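You operate a simulated robot arm through the tools that you are given. There is no shell and no other tool.

The job below is to be done with a simulated two-armed robot. You get a single attempt, and the scene is never put back.

JOB
Switch the tester off and pack the fuser from the cradle and the pouch in the cardboard tray.
Fine: tester off before the fuser is lifted; cradle lever back to LOCK.
Where things are to end (x, y in the base frame): pouch within 60 mm of [600, 430].

Only the result counts: the job must be done as asked and must still hold three seconds after the hand-in. Knocking over, shifting, dropping, spilling or breaking anything else fails it.

ROBOT AND FRAMES
Two 7-joint arms with two-finger parallel grippers on one trunk that stands fixed in place. Base frame: the origin is at the foot of the trunk, x ahead of it, y to its left, z up. Lengths are in mm, angles in degrees, forces in N, time in s.
The left shoulder is at [71, 156, 1180], the right one opposite. With the tool pointing down near the work surface each hand reaches from about 100 to 880 mm from the base axis, measured 20 degrees to its own side. Payload 3.91 kg a hand.
The tool frame of a hand sits at the grasp point between the pads (the TCP): z along the fingers, y along the line on which they close. The tips reach 30 mm beyond it. The gripper opens to 110 mm. The fingers are 20 mm wide and 10 mm thick; the gripper's body (48 by 112 mm) begins 55 mm behind the TCP.
Orientation is that of the tool frame in the base frame, as a unit quaternion [x, y, z, w]. With the fingers straight down and closing along the base's y, the tool's x points along the base's -x, its y along +y and its z along -z.

CONTROLS
- The arms move only by the tool apply_moves. It takes "left_increments", "right_increments" or both (then of equal length, played together; a hand with none holds still); each is a list of rows, each a list of 7 numbers: the finger opening in mm, from 0 to 110, then the shift along the tool's x, y, z in mm, then the turn, a rotation vector about the tool's x, y, z in degrees. In form: [[grip, x, y, z, rx, ry, rz], ...]. A call has 1 to 20 rows; each row shifts and turns the commanded pose from where the row before left it, along the tool's axes as they then stand. Rows are played at 5 a second. More than 50 mm and 8.6 degrees between two rows, or a gripper value outside its range, and nothing of the call is played. Where a pose cannot be reached the arm comes as near as it can. A force on the tool above 40 N (or 10 N above the force at the start of the call, whichever is more), or a blocked arm, ends the call early, and 0.2 s more pass. The fingers move at their own pace (about 108 mm/s each) and stop on an object; they squeeze with about 33 N. The grip force told is the motor's: it shows also when the fingers shut on nothing. Time passes only in rows, and 0.2 s behind the last, so rows that do not move let the fingers close. It gives the time, the measured TCP pose, the force on the tool (base axes), the opening and the grip force at its end, in the units of the frame above (readings bear some noise), with the torque about the TCP (base axes, N m) and any sound that the robot's microphone picked up.
- Cameras (640 x 400 px; columns grow to the right, rows downward): "scene" is now at [134.2, 32.8, 1408.9]; the picture's right is [0.36, -0.93, 0.00], its down [-0.52, -0.20, -0.83] and it looks along [0.78, 0.30, -0.55] (base axes); focal length 272 px, centre (320, 200). "left" rides on the left gripper at [72, -17, -104] in its tool frame; the picture's right is [0.23, 0.97, 0.00], its down [-0.76, 0.18, -0.62] and it looks along [-0.61, 0.14, 0.78] (tool axes); focal length 222 px, centre (320, 200). "right" rides on the right gripper at [72, 17, -103] in its tool frame; the picture's right is [-0.23, 0.97, 0.00], its down [-0.76, -0.18, -0.62] and it looks along [-0.61, -0.14, 0.78] (tool axes); focal length 222 px, centre (320, 200). There is no depth. A picture from a camera that has moved, and an enlarged one, comes with that camera's place and axes in the base frame and with its lens.
- get_image(camera): a new picture of that camera. The clock stands still meanwhile.
- raise_lower(by): slides the trunk up (or, below 0, down) by that many mm; the arms and the scene camera ride with it, the base frame stays. It gives what a move gives, with no picture.
- turn_head(pan, tilt): turns the head with the scene camera to pan (to the left, within 86 degrees either way) and tilt (down, from -29 to 69), counted from straight ahead of the robot. It gives what a move gives.
- inspect(camera, box): a new picture of the part [left, top, right, bottom] of that camera's present view, enlarged. The clock stands still meanwhile.
- hand_in(): hands the job in; it is judged then, once.

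Nothing tells you positions but the pictures and the camera data. Unless the task says otherwise, let go and move clear before handing in.

The tools are called after "Call:" as a command line: name --argument value ..., lists and objects as JSON in quotes. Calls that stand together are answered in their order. apply_moves: Moves the arms, as the interface text tells. Its arguments: {"type":"object","properties":{"left_increments":{"type":"array","items":{"type":"array","items":{"type":"number"}}},"right_increments":{"type":"array","items":{"type":"array","items":{"type":"number"}}}},"required":[]} The other tools are called the same way: raise_lower (by) moves the trunk up or down; turn_head (pan, tilt) turns the head that bears the scene camera; get_image (camera) takes a picture; inspect (camera, box) takes an enlarged picture of a part of a camera's view; hand_in () hands the job in.

At the start:

```text
clock: 0.0
left_tool_pos: [498.9, 559.0, 1254.2]
left_ee_rot: [0.0, 1.0, 0.0, 0.0]
left_contact_force: [0.4, 0.0, 0.9]
left_ft_torque: [-0.01, 0.0, -0.03]
left_opening: 110.1
left_finger_force: 0.0
right_tool_pos: [749.9, -69.2, 1214.8]
right_ee_rot: [0.0, 1.0, 0.0, 0.001]
right_contact_force: [0.3, -0.2, -0.2]
right_ft_torque: [0.0, 0.0, -0.03]
right_opening: 110.0
right_finger_force: 0.1
trunk travel left (down, up): [-625.0, 315.0]
head pan, tilt (commanded): [21.1, 33.5]
```

scene: 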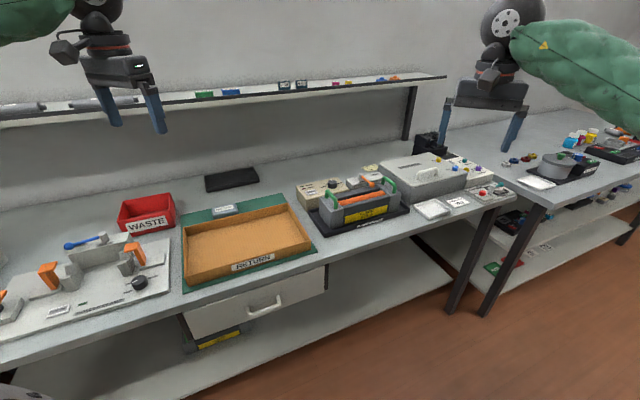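
right: 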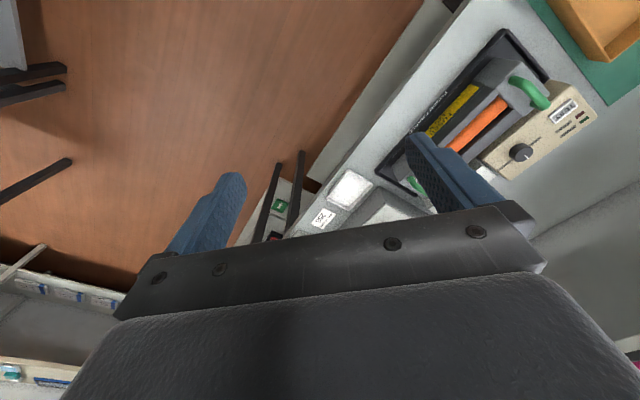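
left: 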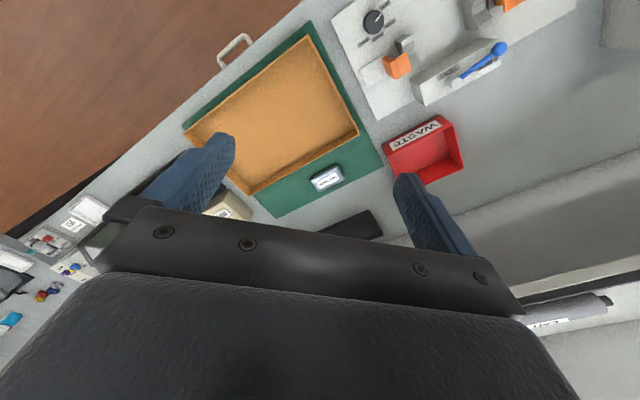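

I see a bench with a cardboard tray labelled RETURN on a green mat, a cradle holding a dark unit with an orange strip and green handles, a beige tester with a knob behind it, and other items. I'll look more closely before moving anything.

Call:
inspect --camera "scene" --box '[280, 140, 420, 240]'

Call:
inspect --camera "scene" --box '[370, 130, 530, 230]'

Call:
inspect --camera "scene" --box '[160, 160, 330, 300]'

Call:
inspect --camera "right" --box '[380, 20, 620, 220]'

Call:
inspect --camera "left" --box '[180, 0, 480, 230]'

Call:
inspect --camera "scene" --box '[0, 200, 200, 340]'

```text
4.00 times, centred on (350, 190) of scene
camera zoom: at [134.2, 32.8, 1408.9], right [0.36, -0.93, 0.0], down [-0.52, -0.2, -0.83], along [0.78, 0.3, -0.55], focal length 1089 px, centre (200, 240)
```

zoom: 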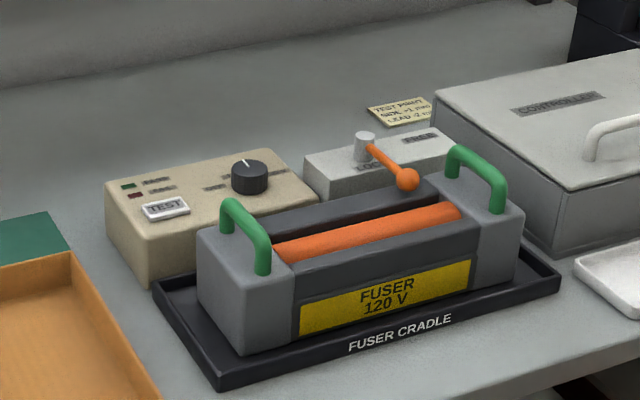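

```text
4.00 times, centred on (450, 180) of scene
camera zoom: at [134.2, 32.8, 1408.9], right [0.36, -0.93, 0.0], down [-0.52, -0.2, -0.83], along [0.78, 0.3, -0.55], focal length 1089 px, centre (-200, 280)
```

zoom: 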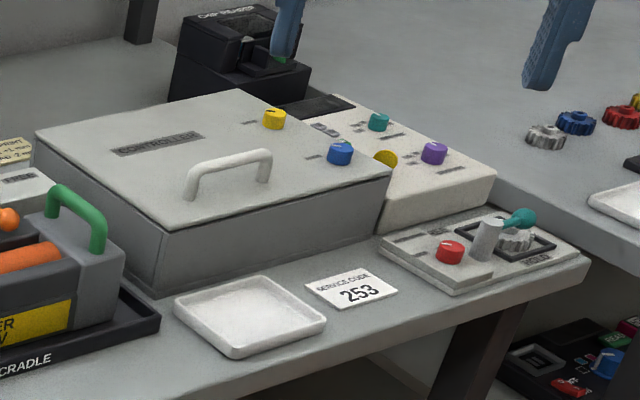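

```text
2.86 times, centred on (245, 230) of scene
camera zoom: at [134.2, 32.8, 1408.9], right [0.36, -0.93, 0.0], down [-0.52, -0.2, -0.83], along [0.78, 0.3, -0.55], focal length 778 px, centre (534, 114)
```

zoom: 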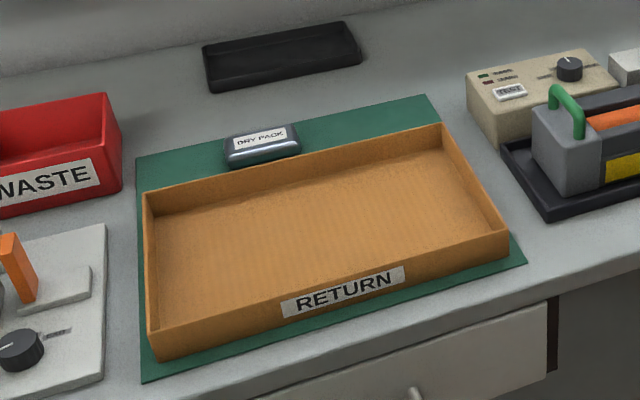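

```text
2.00 times, centred on (500, 120) of right
camera zoom: at [678.8, -52.7, 1317.3], right [0.23, 0.97, 0.0], down [0.76, -0.18, 0.62], along [0.61, -0.14, -0.78], focal length 444 px, centre (-40, 360)
```

zoom: 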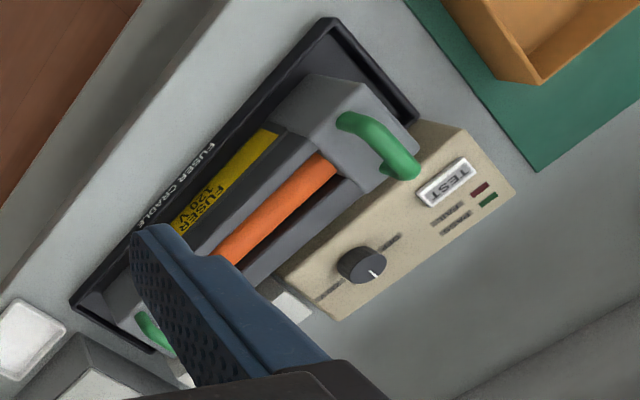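

```text
1.74 times, centred on (330, 115) of left
camera zoom: at [425.5, 540.6, 1358.4], right [-0.23, 0.97, 0.0], down [0.76, 0.18, 0.62], along [0.61, 0.14, -0.78], focal length 386 px, centre (303, 348)
```

zoom: 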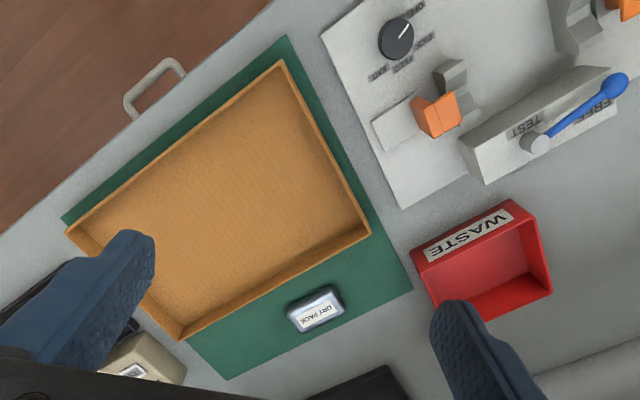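

```text
2.86 times, centred on (100, 270) of scene
camera zoom: at [134.2, 32.8, 1408.9], right [0.36, -0.93, 0.0], down [-0.52, -0.2, -0.83], along [0.78, 0.3, -0.55], focal length 778 px, centre (949, 0)
```

zoom: 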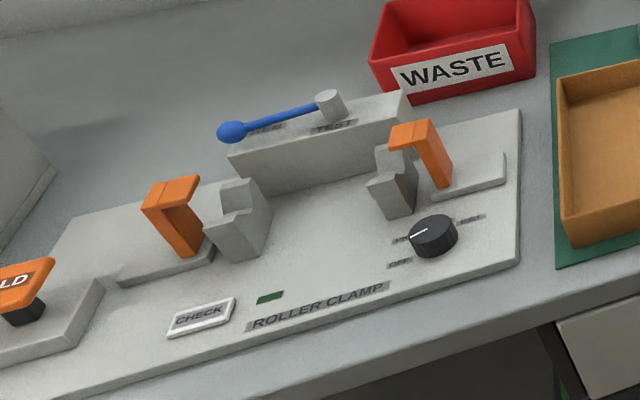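

The tester is the beige box with the dark knob, with the FUSER CRADLE in front of it and its orange lever on a LOCK/FREE block. The pouch is the "DRY PACK" on the green mat behind the RETURN tray. I'll lower the trunk for a second viewpoint so I can triangulate, and look closer at the tester and lever.

Call:
raise_lower --by -200

Call:
get_image --camera "scene"

Call:
inspect --camera "scene" --box '[290, 60, 410, 135]'

Call:
inspect --camera "right" --box '[400, 0, 640, 200]'

Call:
get_image --camera "left"

Call:
get_image --camera "right"

```text
clock: 2.2
left_tool_pos: [496.7, 559.8, 1056.5]
left_ee_rot: [0.0, 1.0, 0.0, 0.0]
left_contact_force: [-0.6, -0.1, 0.4]
left_ft_torque: [0.0, -0.01, 0.01]
left_opening: 109.9
left_finger_force: 0.0
right_tool_pos: [750.1, -70.6, 1014.3]
right_ee_rot: [0.0, 1.0, 0.0, 0.0]
right_contact_force: [0.3, 0.4, 0.6]
right_ft_torque: [-0.02, 0.02, -0.04]
right_opening: 109.7
right_finger_force: 0.1
trunk travel left (down, up): [-425.0, 515.0]
head pan, tilt (commanded): [21.1, 33.5]
```

```text
taken
camera scene: at [133.9, 32.7, 1209.0], right [0.36, -0.93, 0.0], down [-0.52, -0.2, -0.83], along [0.78, 0.3, -0.55], focal length 272 px, centre (320, 200)
```

scene: 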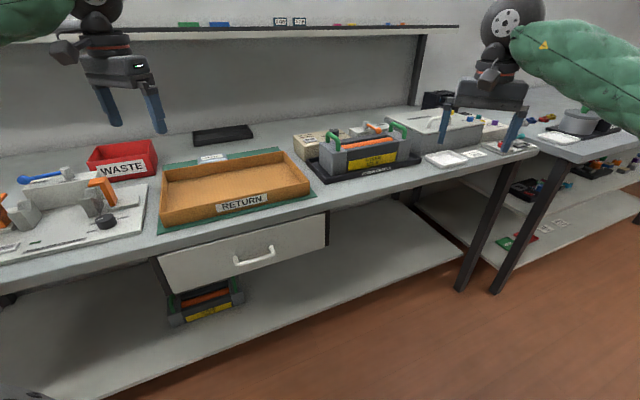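

```text
5.33 times, centred on (350, 98) of scene
camera zoom: at [133.9, 32.7, 1209.0], right [0.36, -0.93, 0.0], down [-0.52, -0.2, -0.83], along [0.78, 0.3, -0.55], focal length 1452 px, centre (160, 747)
```

zoom: 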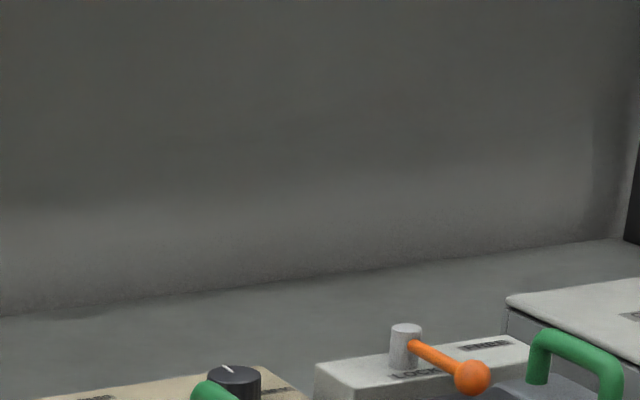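

```text
2.00 times, centred on (520, 100) of right
camera zoom: at [678.5, -52.8, 1117.6], right [0.23, 0.97, 0.0], down [0.76, -0.18, 0.62], along [0.61, -0.14, -0.78], focal length 444 px, centre (-80, 400)
```

zoom: 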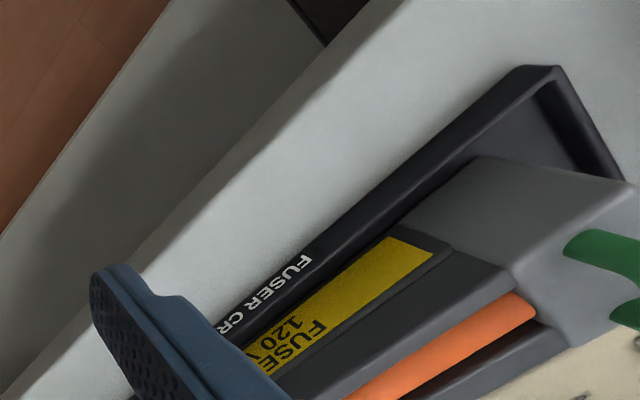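

```text
taken
camera left: at [425.2, 540.5, 1158.6], right [-0.23, 0.97, 0.0], down [0.76, 0.18, 0.62], along [0.61, 0.14, -0.78], focal length 222 px, centre (320, 200)
```

left: 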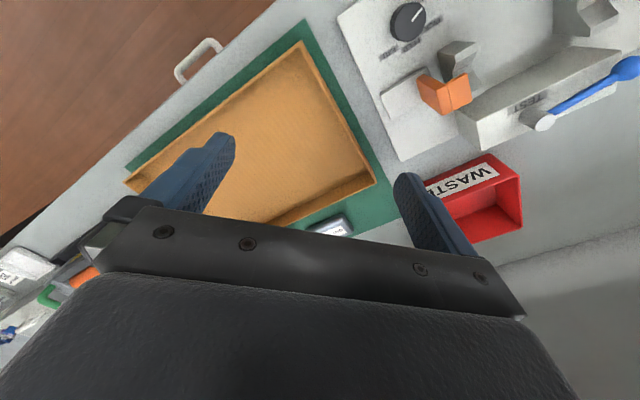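

```text
taken
camera right: at [678.5, -52.8, 1117.6], right [0.23, 0.97, 0.0], down [0.76, -0.18, 0.62], along [0.61, -0.14, -0.78], focal length 222 px, centre (320, 200)
```

right: 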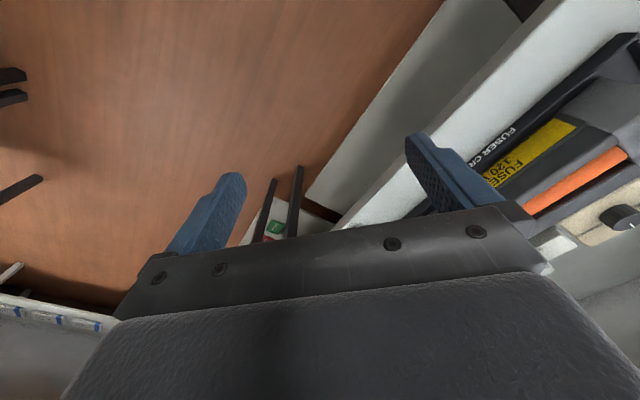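

The view from 200 mm lower helps. Now I'll zoom in on the cradle, tester, lever block and tray to get coordinates.

Call:
inspect --camera "scene" --box '[280, 105, 440, 205]'

Call:
inspect --camera "scene" --box '[150, 130, 320, 240]'

Call:
turn_head --pan 15 --tilt 20

Call:
get_image --camera "scene"

Call:
inspect --camera "scene" --box '[260, 150, 420, 270]'

```text
4.00 times, centred on (360, 155) of scene
camera zoom: at [133.9, 32.7, 1209.0], right [0.36, -0.93, 0.0], down [-0.52, -0.2, -0.83], along [0.78, 0.3, -0.55], focal length 1089 px, centre (160, 380)
```

zoom: 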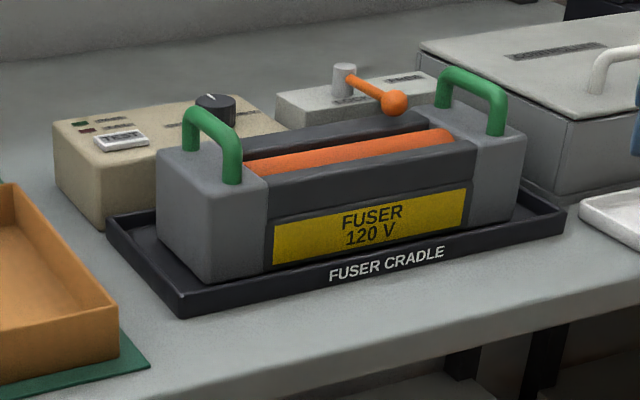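

```text
3.64 times, centred on (235, 185) of scene
camera zoom: at [133.9, 32.7, 1209.0], right [0.36, -0.93, 0.0], down [-0.52, -0.2, -0.83], along [0.78, 0.3, -0.55], focal length 990 px, centre (629, 254)
```

zoom: 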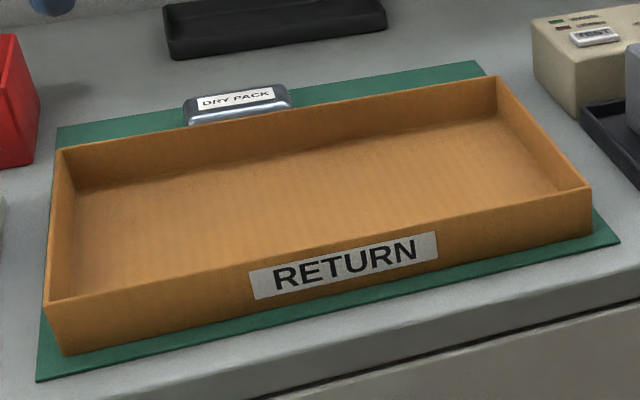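

```text
clock: 2.9
left_tool_pos: [499.2, 559.4, 1055.9]
left_ee_rot: [0.0, 1.0, 0.0, -0.001]
left_contact_force: [-0.1, 0.0, -0.5]
left_ft_torque: [0.02, -0.01, 0.01]
left_opening: 110.2
left_finger_force: 0.1
right_tool_pos: [749.6, -69.0, 1014.8]
right_ee_rot: [0.001, 1.0, 0.0, 0.001]
right_contact_force: [-0.3, -0.7, -0.7]
right_ft_torque: [0.01, 0.02, -0.01]
right_opening: 110.2
right_finger_force: 0.2
trunk travel left (down, up): [-425.0, 515.0]
head pan, tilt (commanded): [15.0, 20.0]
```

```text
taken
camera scene: at [141.2, 24.9, 1230.4], right [0.26, -0.97, 0.0], down [-0.33, -0.09, -0.94], along [0.91, 0.24, -0.34], focal length 272 px, centre (320, 200)
```

scene: 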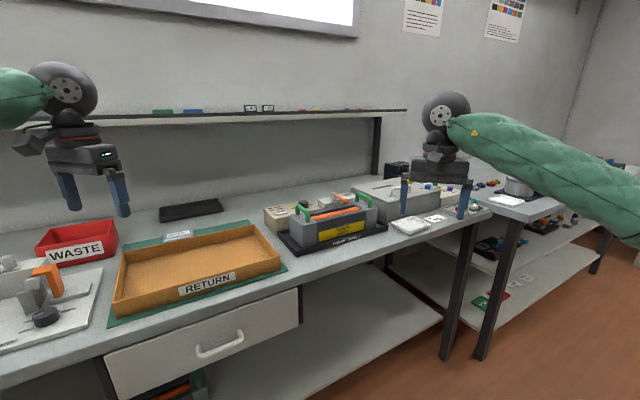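

```text
3.33 times, centred on (340, 210) of scene
camera zoom: at [141.2, 24.9, 1230.4], right [0.26, -0.97, 0.0], down [-0.33, -0.09, -0.94], along [0.91, 0.24, -0.34], focal length 907 px, centre (253, 167)
```

zoom: 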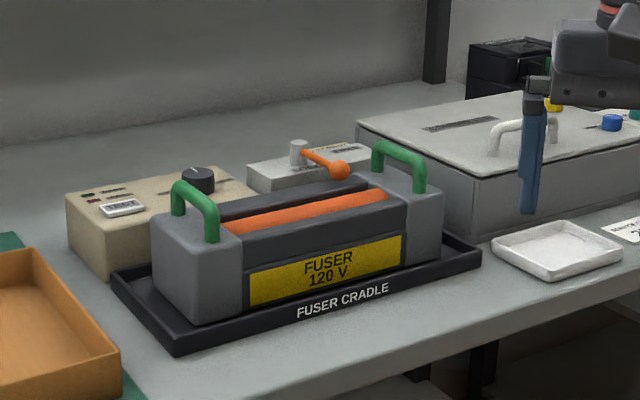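

The bench runs at about 45° to the base axes, with the tray centred near (650, 480). The fuser is near (928, 188), the tester knob near (970, 306) and the lever pivot near (1048, 217). I'll zoom in on the knob and lever labels before moving.

Call:
inspect --camera "scene" --box '[262, 190, 342, 240]'

Call:
inspect --camera "scene" --box '[310, 180, 390, 230]'

Call:
raise_lower --by 300

Call:
turn_head --pan 14 --tilt 34

Call:
get_image --camera "scene"

Call:
inspect --camera "scene" --box '[250, 180, 350, 250]'

Call:
inspect --camera "scene" --box '[300, 170, 400, 240]'

```text
8.00 times, centred on (302, 215) of scene
camera zoom: at [141.2, 24.9, 1230.4], right [0.26, -0.97, 0.0], down [-0.33, -0.09, -0.94], along [0.91, 0.24, -0.34], focal length 2177 px, centre (464, 80)
```

zoom: 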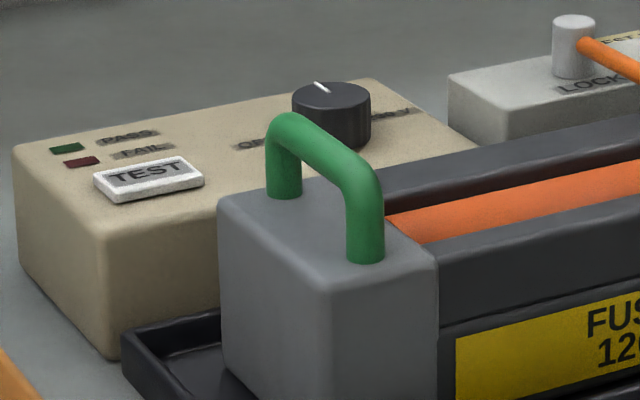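

```text
8.00 times, centred on (350, 205) of scene
camera zoom: at [141.2, 24.9, 1230.4], right [0.26, -0.97, 0.0], down [-0.33, -0.09, -0.94], along [0.91, 0.24, -0.34], focal length 2177 px, centre (80, 160)
```

zoom: 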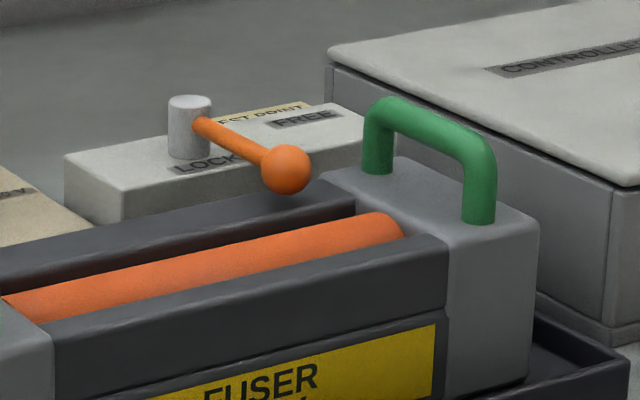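

```text
clock: 5.9
left_tool_pos: [498.3, 559.7, 1355.2]
left_ee_rot: [0.0, 1.0, 0.0, 0.0]
left_contact_force: [-0.6, 0.2, 0.1]
left_ft_torque: [0.03, -0.01, -0.01]
left_opening: 109.8
left_finger_force: 0.0
right_tool_pos: [750.6, -69.5, 1314.3]
right_ee_rot: [0.0, 1.0, -0.001, 0.0]
right_contact_force: [-0.5, 0.8, -0.3]
right_ft_torque: [0.01, -0.02, 0.03]
right_opening: 109.8
right_finger_force: 0.0
trunk travel left (down, up): [-725.0, 215.0]
head pan, tilt (commanded): [15.0, 20.0]
```

```text
clock: 6.7
left_tool_pos: [498.5, 556.9, 1355.9]
left_ee_rot: [0.001, 1.0, 0.0, 0.0]
left_contact_force: [-0.4, -0.1, 1.0]
left_ft_torque: [-0.02, 0.01, 0.01]
left_opening: 109.7
left_finger_force: 0.0
right_tool_pos: [749.6, -69.2, 1315.3]
right_ee_rot: [0.001, 1.0, 0.0, 0.0]
right_contact_force: [-0.4, -0.1, -0.8]
right_ft_torque: [0.02, -0.01, 0.0]
right_opening: 109.7
right_finger_force: 0.0
trunk travel left (down, up): [-725.0, 215.0]
head pan, tilt (commanded): [14.0, 34.0]
```

```text
taken
camera scene: at [137.4, 22.2, 1508.2], right [0.24, -0.97, 0.0], down [-0.54, -0.14, -0.83], along [0.8, 0.2, -0.56], focal length 272 px, centre (320, 200)
```

scene: 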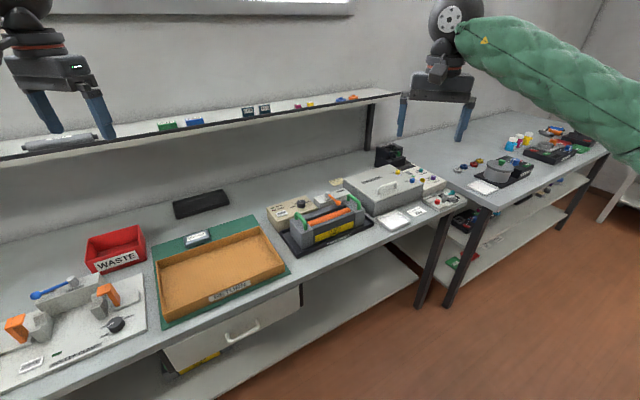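

```text
5.71 times, centred on (300, 215) of scene
camera zoom: at [137.4, 22.2, 1508.2], right [0.24, -0.97, 0.0], down [-0.54, -0.14, -0.83], along [0.8, 0.2, -0.56], focal length 1555 px, centre (434, 114)
```

zoom: 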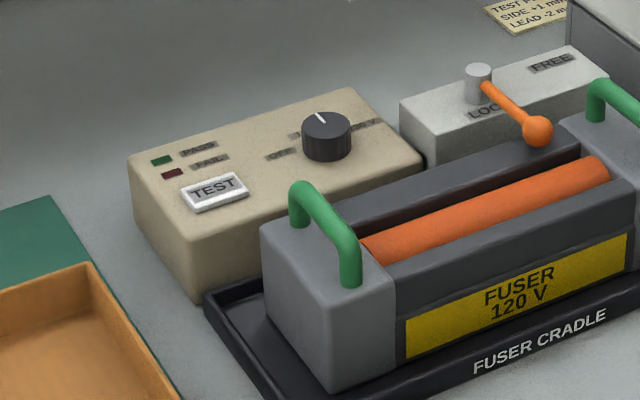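

```text
5.71 times, centred on (350, 205) of scene
camera zoom: at [137.4, 22.2, 1508.2], right [0.24, -0.97, 0.0], down [-0.54, -0.14, -0.83], along [0.8, 0.2, -0.56], focal length 1555 px, centre (149, 171)
```

zoom: 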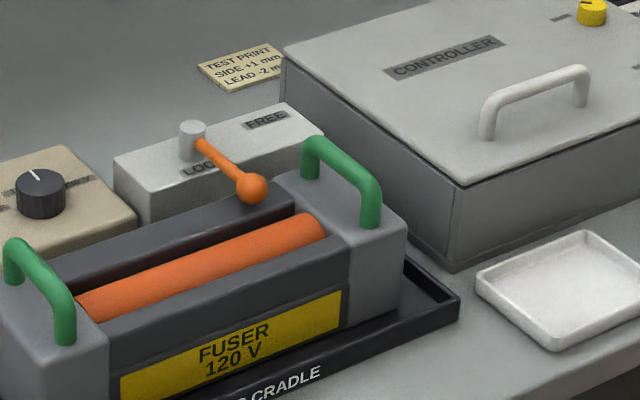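

The knob has an OFF label at its front-left. The lever points forward over the fuser at LOCK, and FREE lies to the right along the block. I'll lower the trunk and bring the left hand over as a survey camera.

Call:
raise_lower --by -250

Call:
apply_moves --left_increments '[[60, -40, -30, 0, 0, 0, 0], [60, -40, -30, 0, 0, 0, 0], [60, -40, -30, 0, 0, 0, 0], [60, -40, -30, 0, 0, 0, 0], [60, -40, -30, 0, 0, 0, 0], [60, -40, -30, 0, 0, 0, 0], [60, -40, -30, 0, 0, 0, 0], [60, -40, -30, 0, 0, 0, 0]]'

Call:
get_image --camera "left"

Call:
get_image --camera "scene"

```text
clock: 9.3
left_tool_pos: [497.0, 559.0, 1106.1]
left_ee_rot: [0.0, 1.0, 0.0, -0.001]
left_contact_force: [-1.1, -0.2, 0.8]
left_ft_torque: [0.02, -0.04, 0.0]
left_opening: 109.5
left_finger_force: 0.1
right_tool_pos: [749.8, -69.7, 1065.0]
right_ee_rot: [0.0, 1.0, 0.0, 0.0]
right_contact_force: [-0.1, 0.2, -0.6]
right_ft_torque: [0.0, 0.0, 0.04]
right_opening: 110.1
right_finger_force: 0.1
trunk travel left (down, up): [-475.0, 465.0]
head pan, tilt (commanded): [14.0, 34.0]
```

```text
clock: 11.1
left_tool_pos: [820.2, 318.5, 1103.3]
left_ee_rot: [0.0, 1.0, 0.001, -0.001]
left_contact_force: [0.7, -0.5, -0.6]
left_ft_torque: [0.03, 0.07, 0.03]
left_opening: 60.2
left_finger_force: 0.1
right_tool_pos: [751.5, -69.3, 1063.6]
right_ee_rot: [-0.001, 1.0, 0.0, -0.001]
right_contact_force: [-0.4, -0.1, -0.2]
right_ft_torque: [0.01, 0.05, 0.01]
right_opening: 110.1
right_finger_force: 0.0
trunk travel left (down, up): [-475.0, 465.0]
head pan, tilt (commanded): [14.0, 34.0]
```

```text
taken
camera left: at [748.0, 301.0, 1206.4], right [-0.23, 0.97, 0.0], down [0.76, 0.18, 0.62], along [0.6, 0.14, -0.78], focal length 222 px, centre (320, 200)
```

left: 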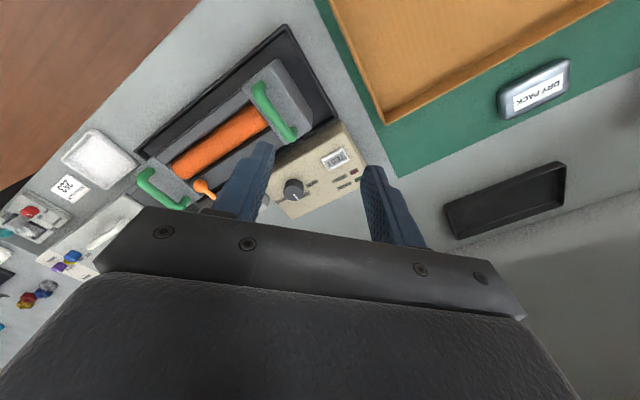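

```text
taken
camera scene: at [139.0, 21.3, 1257.8], right [0.24, -0.97, 0.0], down [-0.54, -0.14, -0.83], along [0.8, 0.2, -0.56], focal length 272 px, centre (320, 200)
```

scene: 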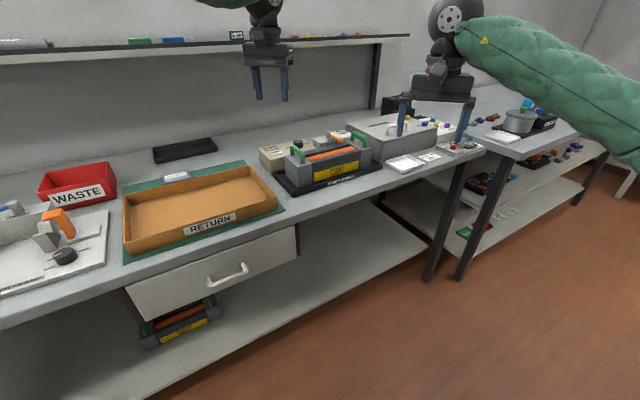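

The left hand camera now sees the tester, cradle and lever together. I'll enlarge each one.

Call:
inspect --camera "left" --box '[260, 130, 380, 220]'

Call:
inspect --camera "left" --box '[130, 60, 340, 220]'

Call:
inspect --camera "left" --box '[320, 0, 640, 240]'

```text
4.44 times, centred on (320, 175) of left
camera zoom: at [748.0, 301.0, 1206.4], right [-0.23, 0.97, 0.0], down [0.76, 0.18, 0.62], along [0.6, 0.14, -0.78], focal length 987 px, centre (320, 311)
```

zoom: 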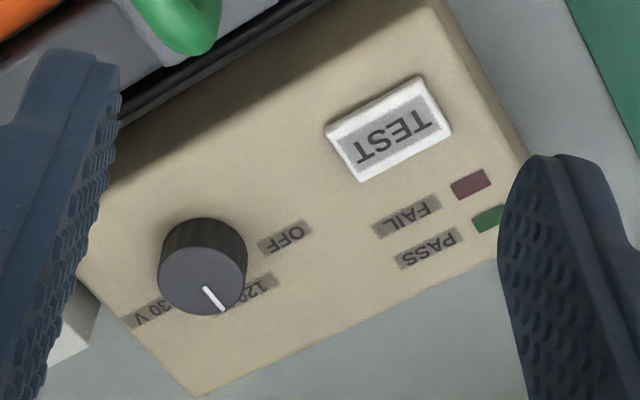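

```text
2.50 times, centred on (235, 140) of left
camera zoom: at [748.0, 301.0, 1206.4], right [-0.23, 0.97, 0.0], down [0.76, 0.18, 0.62], along [0.6, 0.14, -0.78], focal length 555 px, centre (532, 350)
```

zoom: 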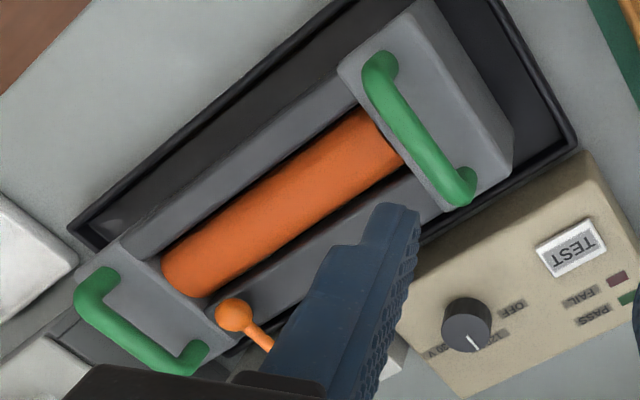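

```text
1.67 times, centred on (480, 120) of left
camera zoom: at [748.0, 301.0, 1206.4], right [-0.23, 0.97, 0.0], down [0.76, 0.18, 0.62], along [0.6, 0.14, -0.78], focal length 370 px, centre (53, 333)
```

zoom: 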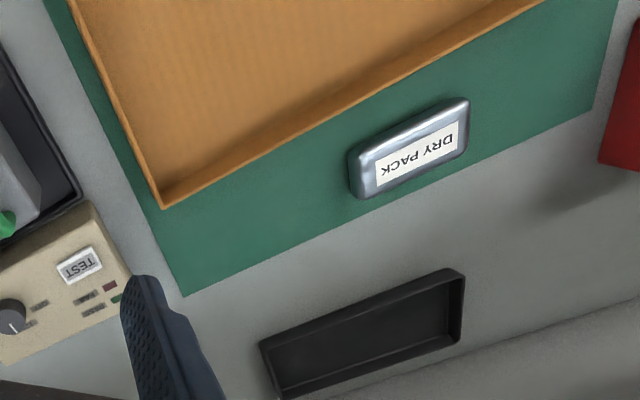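

The tester knob points at 120 V, straight toward the back. OFF is about 60° counter-clockwise from there, and the knob axis is near (978, 308). These targets need a leaning tool with the hand's camera on top, so I'll turn the left tool about its axis while it's in free air.

Call:
apply_moves --left_increments '[[60, 0, 0, 0, 0, 0, -8.5], [60, 0, 0, 0, 0, 0, -8.5], [60, 0, 0, 0, 0, 0, -8.5], [60, 0, 0, 0, 0, 0, -8.5], [60, 0, 0, 0, 0, 0, -8.5], [60, 0, 0, 0, 0, 0, -8.5], [60, 0, 0, 0, 0, 0, -8.5], [60, 0, 0, 0, 0, 0, -8.5], [60, 0, 0, 0, 0, 0, -8.5], [60, 0, 0, 0, 0, 0, -8.5], [60, 0, 0, 0, 0, 0, -8.5], [60, 0, 0, 0, 0, 0, -8.5], [60, 0, 0, 0, 0, 0, -8.5], [60, 0, 0, 0, 0, 0, -8.5], [60, 0, 0, 0, 0, 0, -8.5], [60, 0, 0, 0, 0, 0, -7.5]]'

Call:
get_image --camera "scene"

Call:
get_image --camera "left"

```text
clock: 14.5
left_tool_pos: [818.8, 318.9, 1106.1]
left_ee_rot: [0.924, -0.382, 0.0, 0.001]
left_contact_force: [-1.2, 0.1, 0.0]
left_ft_torque: [0.02, 0.01, -0.04]
left_opening: 60.0
left_finger_force: 0.1
right_tool_pos: [750.9, -69.9, 1064.3]
right_ee_rot: [0.0, 1.0, 0.0, 0.001]
right_contact_force: [0.3, 0.1, 0.1]
right_ft_torque: [-0.03, 0.0, -0.01]
right_opening: 109.9
right_finger_force: 0.1
trunk travel left (down, up): [-475.0, 465.0]
head pan, tilt (commanded): [14.0, 34.0]
```

```text
taken
camera scene: at [137.5, 22.0, 1258.1], right [0.24, -0.97, 0.0], down [-0.54, -0.14, -0.83], along [0.8, 0.2, -0.56], focal length 272 px, centre (320, 200)
```

scene: 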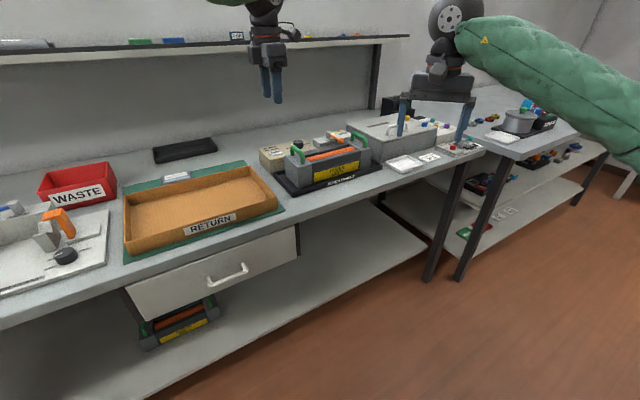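

```text
taken
camera left: at [881.6, 278.2, 1208.8], right [-0.53, -0.85, 0.0], down [-0.66, 0.41, 0.62], along [-0.53, 0.33, -0.78], focal length 222 px, centre (320, 200)
```

left: 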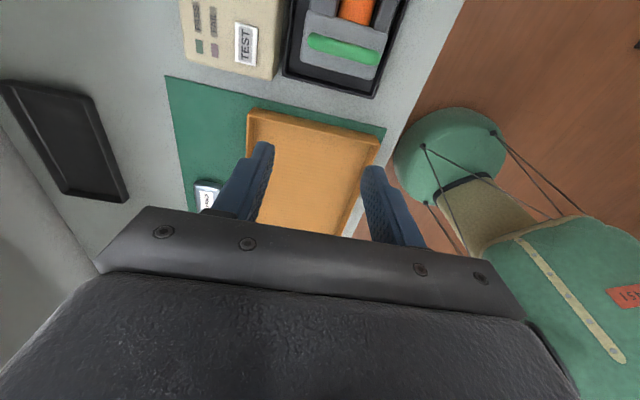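

The turn worked. Next I'll turn another 55° so the hand's back faces outward, then lean the fingers outward by about 50° in free air to test the arm.

Call:
apply_moves --left_increments '[[60, 0, 0, 0, 0, 0, -8], [60, 0, 0, 0, 0, 0, -8], [60, 0, 0, 0, 0, 0, -8], [60, 0, 0, 0, 0, 0, -8], [60, 0, 0, 0, 0, 0, -8], [60, 0, 0, 0, 0, 0, -8], [60, 0, 0, 0, 0, 0, -7], [60, 0, 0, 0, 0, 8, 0], [60, 0, 0, 0, 0, 8, 0], [60, 0, 0, 0, 0, 8, 0], [60, 0, 0, 0, 0, 8, 0], [60, 0, 0, 0, 0, 8, 0], [60, 0, 0, 0, 0, 8, 0]]'

Call:
get_image --camera "scene"

Call:
get_image --camera "left"

```text
clock: 17.3
left_tool_pos: [826.5, 506.7, 1108.6]
left_ee_rot: [0.909, -0.07, 0.406, 0.056]
left_contact_force: [0.0, -0.7, -0.5]
left_ft_torque: [0.02, -0.03, 0.01]
left_opening: 59.9
left_finger_force: 0.1
left hand out of reach, approached as far as the arm can: row 2, 3, 4, 5, 6, 7, 8
right_tool_pos: [750.6, -69.4, 1064.3]
right_ee_rot: [0.0, 1.0, 0.001, 0.0]
right_contact_force: [-0.2, 0.5, 0.2]
right_ft_torque: [-0.02, 0.03, 0.0]
right_opening: 110.1
right_finger_force: 0.1
trunk travel left (down, up): [-475.0, 465.0]
head pan, tilt (commanded): [14.0, 34.0]
```

```text
taken
camera scene: at [137.2, 22.5, 1258.2], right [0.24, -0.97, 0.0], down [-0.54, -0.14, -0.83], along [0.8, 0.2, -0.56], focal length 272 px, centre (320, 200)
```

scene: 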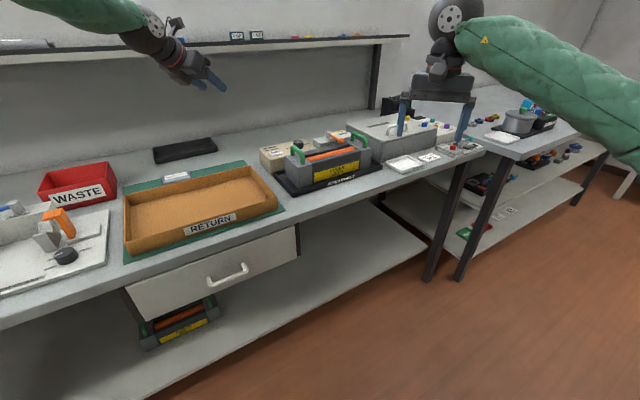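

```text
taken
camera left: at [801.0, 532.5, 1230.2], right [-0.02, -0.98, 0.21], down [-0.99, -0.01, -0.15], along [0.14, -0.21, -0.97], focal length 222 px, centre (320, 200)
```

left: 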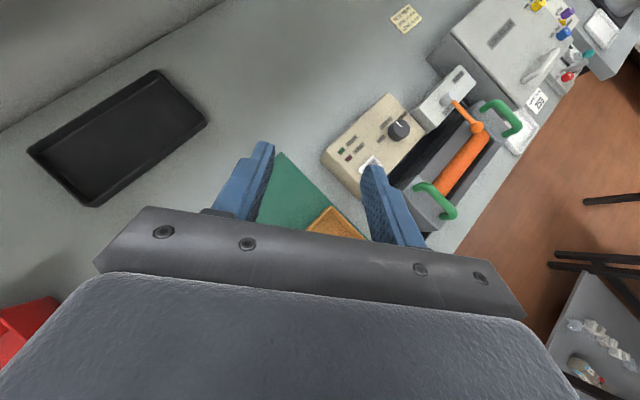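

The wrist joint hit its limit, so the hand ended near (826, 507, 1109). Its orientation is still what I want: leaning about 48° outward, camera on top. I'll use this view to refine positions, then move toward a hover above the knob.

Call:
inspect --camera "left" --box '[320, 70, 540, 230]'

Call:
apply_moves --left_increments '[[60, -5, 25, 20, 0, 0, 0], [60, -5, 25, 20, 0, 0, 0], [60, -5, 25, 20, 0, 0, 0], [60, -5, 25, 20, 0, 0, 0], [60, -5, 25, 20, 0, 0, 0], [60, -5, 25, 10, 0, 0, 0]]'

Call:
get_image --camera "left"

Call:
get_image --camera "scene"

```text
2.50 times, centred on (430, 150) of left
camera zoom: at [801.0, 532.5, 1230.2], right [-0.02, -0.98, 0.21], down [-0.99, -0.01, -0.15], along [0.14, -0.21, -0.97], focal length 555 px, centre (45, 325)
```

zoom: 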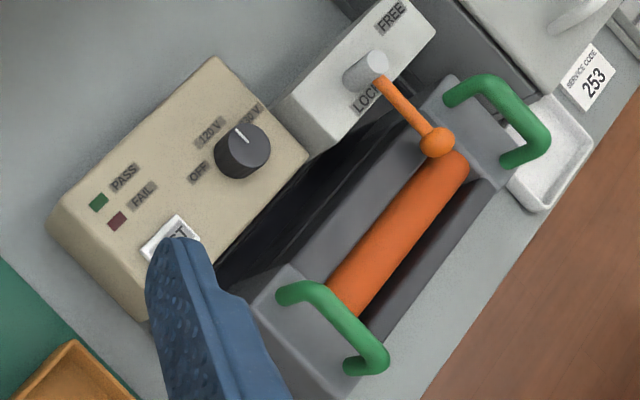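

```text
clock: 18.7
left_tool_pos: [861.5, 431.2, 1015.8]
left_ee_rot: [0.908, -0.077, 0.405, 0.069]
left_contact_force: [0.8, -0.6, 0.3]
left_ft_torque: [-0.01, -0.01, -0.01]
left_opening: 59.8
left_finger_force: 0.0
left hand out of reach, approached as far as the arm can: row 3, 4, 5, 6
right_tool_pos: [750.7, -68.3, 1063.9]
right_ee_rot: [-0.001, 1.0, 0.0, 0.0]
right_contact_force: [1.1, -0.1, 1.2]
right_ft_torque: [0.01, -0.02, 0.0]
right_opening: 110.2
right_finger_force: 0.0
trunk travel left (down, up): [-475.0, 465.0]
head pan, tilt (commanded): [14.0, 34.0]
```

```text
taken
camera left: at [838.2, 460.0, 1136.9], right [-0.04, -0.97, 0.23], down [-0.99, 0.01, -0.14], along [0.14, -0.23, -0.96], focal length 222 px, centre (320, 200)
```

left: 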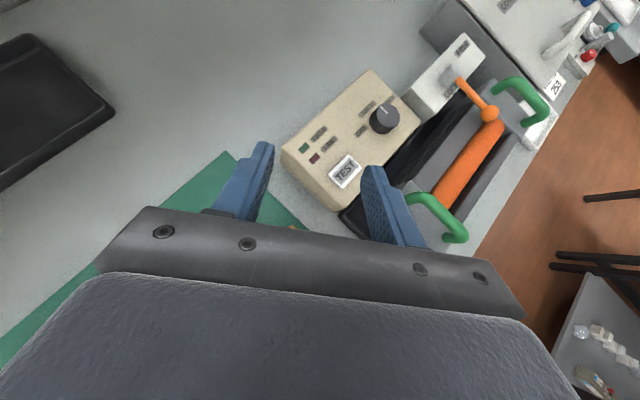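

```text
taken
camera scene: at [137.4, 22.0, 1258.2], right [0.24, -0.97, 0.0], down [-0.54, -0.14, -0.83], along [0.8, 0.2, -0.56], focal length 272 px, centre (320, 200)
```

scene: 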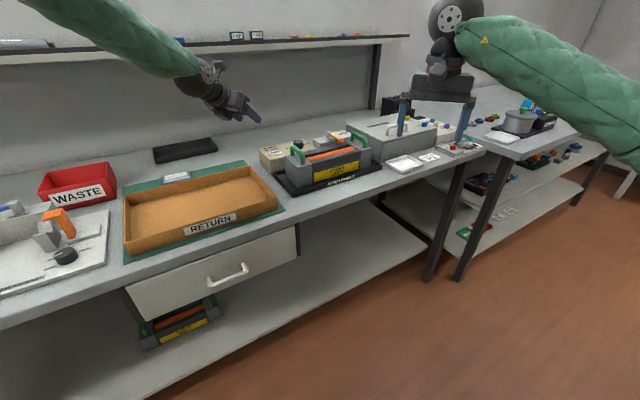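

The arm runs out of wrist roll in this direction. I'll back off a little and unwind the roll the other way round in free air, so the same camera-up orientation comes with margin from the joint's other side.

Call:
apply_moves --left_increments '[[60, 0, -10, -40, 0, 0, 0], [60, 0, -10, -40, 0, 0, 0], [60, 0, 0, 0, 0, 0, 8.5], [60, 0, 0, 0, 0, 0, 8.5], [60, 0, 0, 0, 0, 0, 8.5], [60, 0, 0, 0, 0, 0, 8.5], [60, 0, 0, 0, 0, 0, 8.5], [60, 0, 0, 0, 0, 0, 8.5], [60, 0, 0, 0, 0, 0, 8.5], [60, 0, 0, 0, 0, 0, 8.5], [60, 0, 0, 0, 0, 0, 8.5], [60, 0, 0, 0, 0, 0, 8.5], [60, 0, 0, 0, 0, 0, 8.5], [60, 0, 0, 0, 0, 0, 8.5], [60, 0, 0, 0, 0, 0, 8.5], [60, 0, 0, 0, 0, 0, 8.5], [60, 0, 0, 0, 0, 0, 8.5], [60, 0, 0, 0, 0, 0, 8.5], [60, 0, 0, 0, 0, 0, 8.5], [60, 0, 0, 0, 0, 0, 8.5]]'

Call:
apply_moves --left_increments '[[60, 0, 0, 0, 0, 0, 8.5], [60, 0, 0, 0, 0, 0, 8.5], [60, 0, 0, 0, 0, 0, 8.5], [60, 0, 0, 0, 0, 0, 8.5], [60, 0, 0, 0, 0, 0, 8.5], [60, 0, 0, 0, 0, 0, 8.5], [60, 0, 0, 0, 0, 0, 8.5], [60, 0, 0, 0, 0, 0, 8.5], [60, 0, 0, 0, 0, 0, 8.5], [60, 0, 0, 0, 0, 0, 8.5], [60, 0, 0, 0, 0, 0, 8.5], [60, 0, 0, 0, 0, 0, 8.5], [60, 0, 0, 0, 0, 0, 8.5], [60, 0, 0, 0, 0, 0, 8.5]]'

Call:
get_image --camera "scene"

```text
clock: 22.9
left_tool_pos: [804.5, 462.5, 1069.0]
left_ee_rot: [-0.144, 0.901, -0.147, 0.381]
left_contact_force: [-0.8, 0.0, 0.0]
left_ft_torque: [0.0, -0.03, -0.03]
left_opening: 60.0
left_finger_force: 0.1
right_tool_pos: [751.0, -69.6, 1064.5]
right_ee_rot: [0.0, 1.0, 0.0, 0.0]
right_contact_force: [0.0, 0.0, 0.3]
right_ft_torque: [-0.02, 0.01, -0.02]
right_opening: 110.4
right_finger_force: 0.1
trunk travel left (down, up): [-475.0, 465.0]
head pan, tilt (commanded): [14.0, 34.0]
```

```text
clock: 25.9
left_tool_pos: [805.4, 462.8, 1067.1]
left_ee_rot: [0.704, 0.581, 0.251, 0.322]
left_contact_force: [0.6, -0.1, 1.1]
left_ft_torque: [0.03, 0.0, -0.01]
left_opening: 60.2
left_finger_force: 0.0
right_tool_pos: [750.4, -70.1, 1064.9]
right_ee_rot: [0.0, 1.0, 0.0, 0.0]
right_contact_force: [-0.9, 0.3, -0.3]
right_ft_torque: [0.01, 0.0, 0.01]
right_opening: 109.9
right_finger_force: 0.0
trunk travel left (down, up): [-475.0, 465.0]
head pan, tilt (commanded): [14.0, 34.0]
```

```text
taken
camera scene: at [137.4, 22.2, 1258.1], right [0.24, -0.97, 0.0], down [-0.54, -0.14, -0.83], along [0.8, 0.2, -0.56], focal length 272 px, centre (320, 200)
```

scene: 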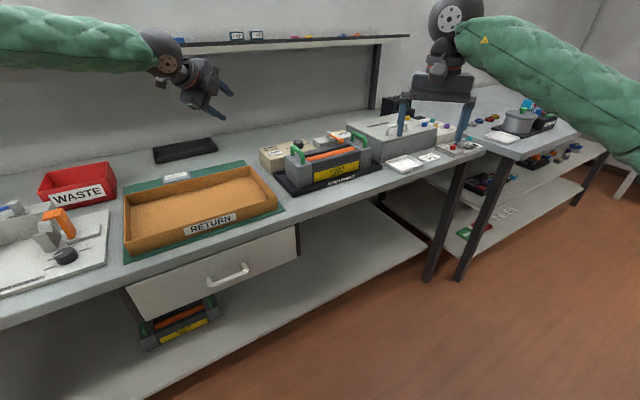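

272° of roll is done with no reach trouble. I'll finish the remaining ~86°.

Call:
apply_moves --left_increments '[[60, 0, 0, 0, 0, 0, 8.5], [60, 0, 0, 0, 0, 0, 8.5], [60, 0, 0, 0, 0, 0, 8.5], [60, 0, 0, 0, 0, 0, 8.5], [60, 0, 0, 0, 0, 0, 8.5], [60, 0, 0, 0, 0, 0, 8.5], [60, 0, 0, 0, 0, 0, 8.5], [60, 0, 0, 0, 0, 0, 8.5]]'

Call:
get_image --camera "left"

```text
clock: 27.7
left_tool_pos: [805.5, 463.0, 1067.0]
left_ee_rot: [0.909, 0.088, 0.389, 0.124]
left_contact_force: [-0.6, -0.4, 0.7]
left_ft_torque: [-0.01, 0.02, 0.0]
left_opening: 60.0
left_finger_force: 0.1
right_tool_pos: [750.6, -70.4, 1064.4]
right_ee_rot: [0.001, 1.0, 0.0, 0.0]
right_contact_force: [-0.3, 0.1, 0.8]
right_ft_torque: [0.0, -0.01, 0.01]
right_opening: 109.7
right_finger_force: 0.1
trunk travel left (down, up): [-475.0, 465.0]
head pan, tilt (commanded): [14.0, 34.0]
```

```text
taken
camera left: at [777.6, 513.2, 1181.0], right [0.22, -0.87, 0.44], down [-0.96, -0.27, -0.05], along [0.16, -0.41, -0.9], focal length 222 px, centre (320, 200)
```

left: 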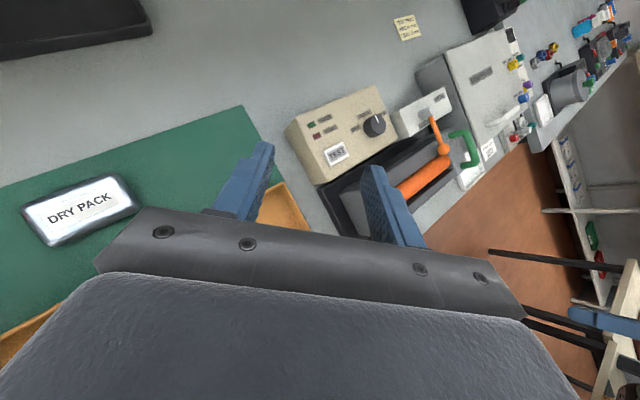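

The roll worked with margin. Next I'll level the hand, set the lean azimuth to about +10°, and check it before moving toward the knob.

Call:
apply_moves --left_increments '[[60, 0, 0, 0, 0, 0, 8], [60, 0, 0, 0, 0, 0, 8], [60, 0, 0, 0, 0, 0, 7.2], [60, 0, 0, 0, 5.5, 0, -4.95], [60, 0, 0, 0, 5.5, 0, -4.95], [60, 0, 0, 0, 5.5, 0, -4.95]]'

```text
clock: 29.1
left_tool_pos: [804.6, 463.3, 1068.5]
left_ee_rot: [0.909, 0.082, 0.407, -0.035]
left_contact_force: [0.5, -0.8, 0.1]
left_ft_torque: [0.02, -0.01, 0.0]
left_opening: 59.9
left_finger_force: 0.1
right_tool_pos: [751.2, -69.7, 1064.0]
right_ee_rot: [0.0, 1.0, 0.001, 0.0]
right_contact_force: [-0.4, -0.3, -0.3]
right_ft_torque: [-0.02, 0.01, -0.03]
right_opening: 109.9
right_finger_force: 0.1
trunk travel left (down, up): [-475.0, 465.0]
head pan, tilt (commanded): [14.0, 34.0]
```

The orientation is now as intended. I'll move to a hover about 70 mm back from the knob along the finger axis.

Call:
apply_moves --left_increments '[[60, -6.3, 30, 22.3, 0, 0, 0], [60, -6.3, 30, 22.3, 0, 0, 0], [60, -6.3, 30, 22.3, 0, 0, 0], [60, -6.3, 30, 22.3, 0, 0, 0], [60, -6.3, 30, 22.3, 0, 0, 0], [60, -6.3, 30, 22.3, 0, 0, 0]]'

Call:
get_image --camera "left"

Call:
get_image --camera "scene"

```text
clock: 30.5
left_tool_pos: [913.0, 295.2, 949.7]
left_ee_rot: [0.91, 0.082, 0.406, -0.034]
left_contact_force: [-0.1, -0.6, 0.3]
left_ft_torque: [0.0, -0.01, 0.0]
left_opening: 60.0
left_finger_force: 0.1
right_tool_pos: [752.1, -69.1, 1062.2]
right_ee_rot: [0.0, 1.0, 0.001, -0.001]
right_contact_force: [0.7, 0.0, -0.1]
right_ft_torque: [0.0, 0.02, 0.04]
right_opening: 110.1
right_finger_force: 0.0
trunk travel left (down, up): [-475.0, 465.0]
head pan, tilt (commanded): [14.0, 34.0]
```

```text
taken
camera left: at [881.9, 307.0, 1071.8], right [0.32, -0.93, 0.17], down [-0.93, -0.35, -0.15], along [0.2, -0.11, -0.97], focal length 222 px, centre (320, 200)
```

left: 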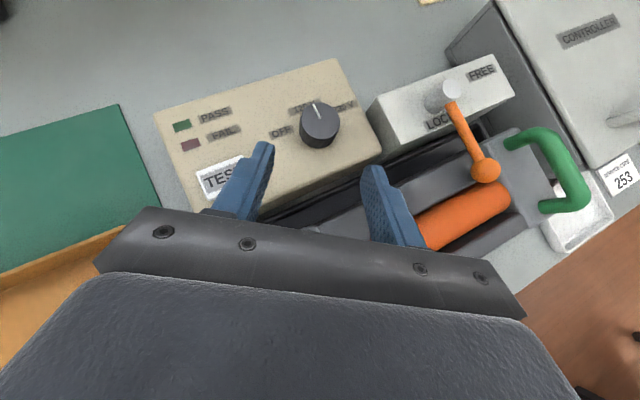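

```text
taken
camera scene: at [138.9, 21.7, 1257.9], right [0.24, -0.97, 0.0], down [-0.54, -0.14, -0.83], along [0.8, 0.2, -0.56], focal length 272 px, centre (320, 200)
```

scene: 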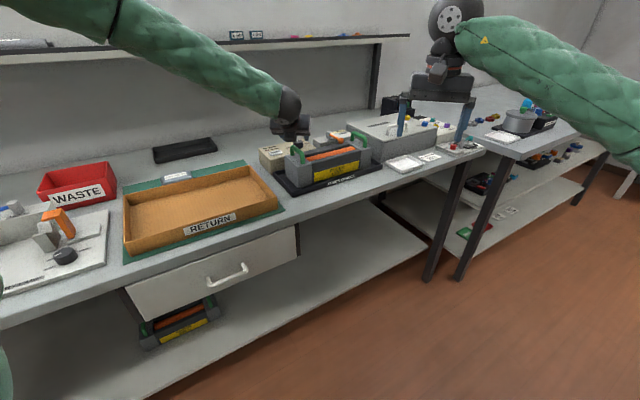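

The reach is fine here, and the knob, lever and fuser are all in close view. I'll zoom in for exact positions.

Call:
inspect --camera "left" --box '[240, 70, 400, 170]'

Call:
inspect --camera "left" --box '[370, 50, 610, 210]'

```text
4.00 times, centred on (320, 120) of left
camera zoom: at [881.9, 307.0, 1071.8], right [0.32, -0.93, 0.17], down [-0.93, -0.35, -0.15], along [0.2, -0.11, -0.97], focal length 888 px, centre (320, 520)
```

zoom: 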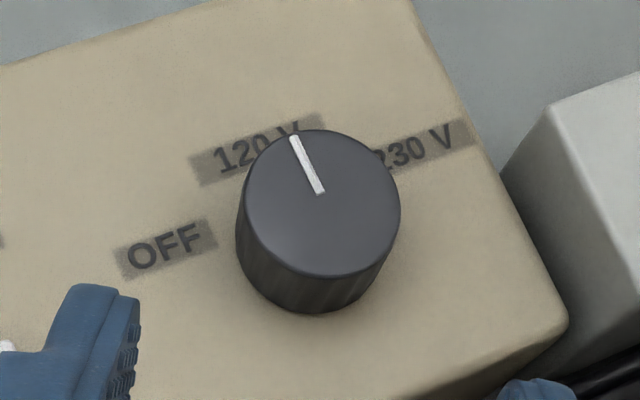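

```text
2.50 times, centred on (490, 130) of left
camera zoom: at [881.9, 307.0, 1071.8], right [0.32, -0.93, 0.17], down [-0.93, -0.35, -0.15], along [0.2, -0.11, -0.97], focal length 555 px, centre (-105, 375)
```

zoom: 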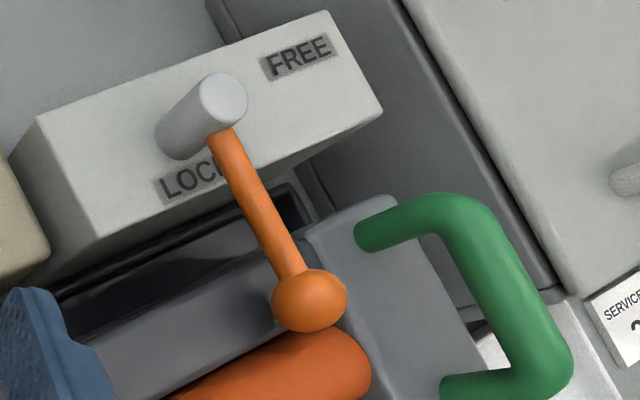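

The knob centre is about (980, 308), 16 mm in radius, with its top at z ≈ 900. I'll advance most of the way with the fingers straddling it and check.

Call:
apply_moves --left_increments '[[56, 10, -1, 15, 0, 0, 0], [56, 0, 0, 15, 0, 0, 0], [56, 0, 0, 15, 0, 0, 0]]'

Call:
inspect --camera "left" --box '[220, 100, 440, 260]'

Call:
inspect --camera "scene" --box '[240, 100, 380, 200]'

```text
clock: 31.3
left_tool_pos: [951.1, 305.6, 930.0]
left_ee_rot: [0.91, 0.081, 0.406, -0.034]
left_contact_force: [-1.2, 0.7, 0.0]
left_ft_torque: [0.0, -0.02, -0.01]
left_opening: 55.9
left_finger_force: 0.0
right_tool_pos: [751.1, -68.9, 1064.0]
right_ee_rot: [0.0, 1.0, 0.0, -0.001]
right_contact_force: [0.5, 0.2, -0.7]
right_ft_torque: [0.03, 0.0, 0.01]
right_opening: 110.1
right_finger_force: 0.0
trunk travel left (down, up): [-475.0, 465.0]
head pan, tilt (commanded): [14.0, 34.0]
```

```text
2.50 times, centred on (330, 180) of left
camera zoom: at [919.0, 316.7, 1051.6], right [0.32, -0.93, 0.17], down [-0.93, -0.35, -0.15], along [0.2, -0.11, -0.97], focal length 555 px, centre (295, 250)
```

zoom: 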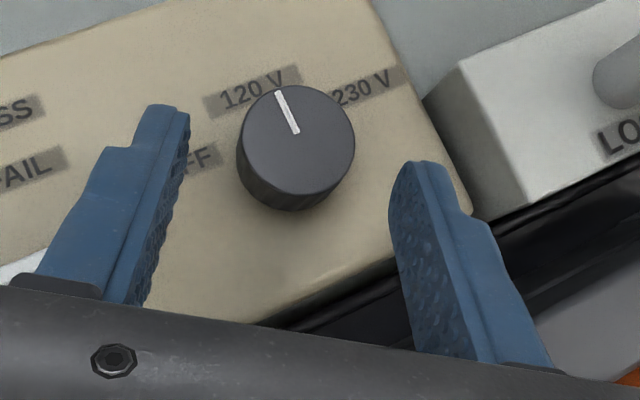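

```text
4.00 times, centred on (310, 150) of scene
camera zoom: at [138.3, 22.1, 1258.0], right [0.24, -0.97, 0.0], down [-0.54, -0.14, -0.83], along [0.8, 0.2, -0.56], focal length 1089 px, centre (360, 400)
```

zoom: 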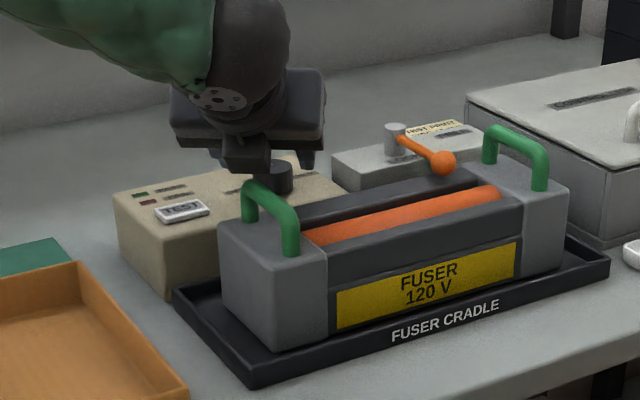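

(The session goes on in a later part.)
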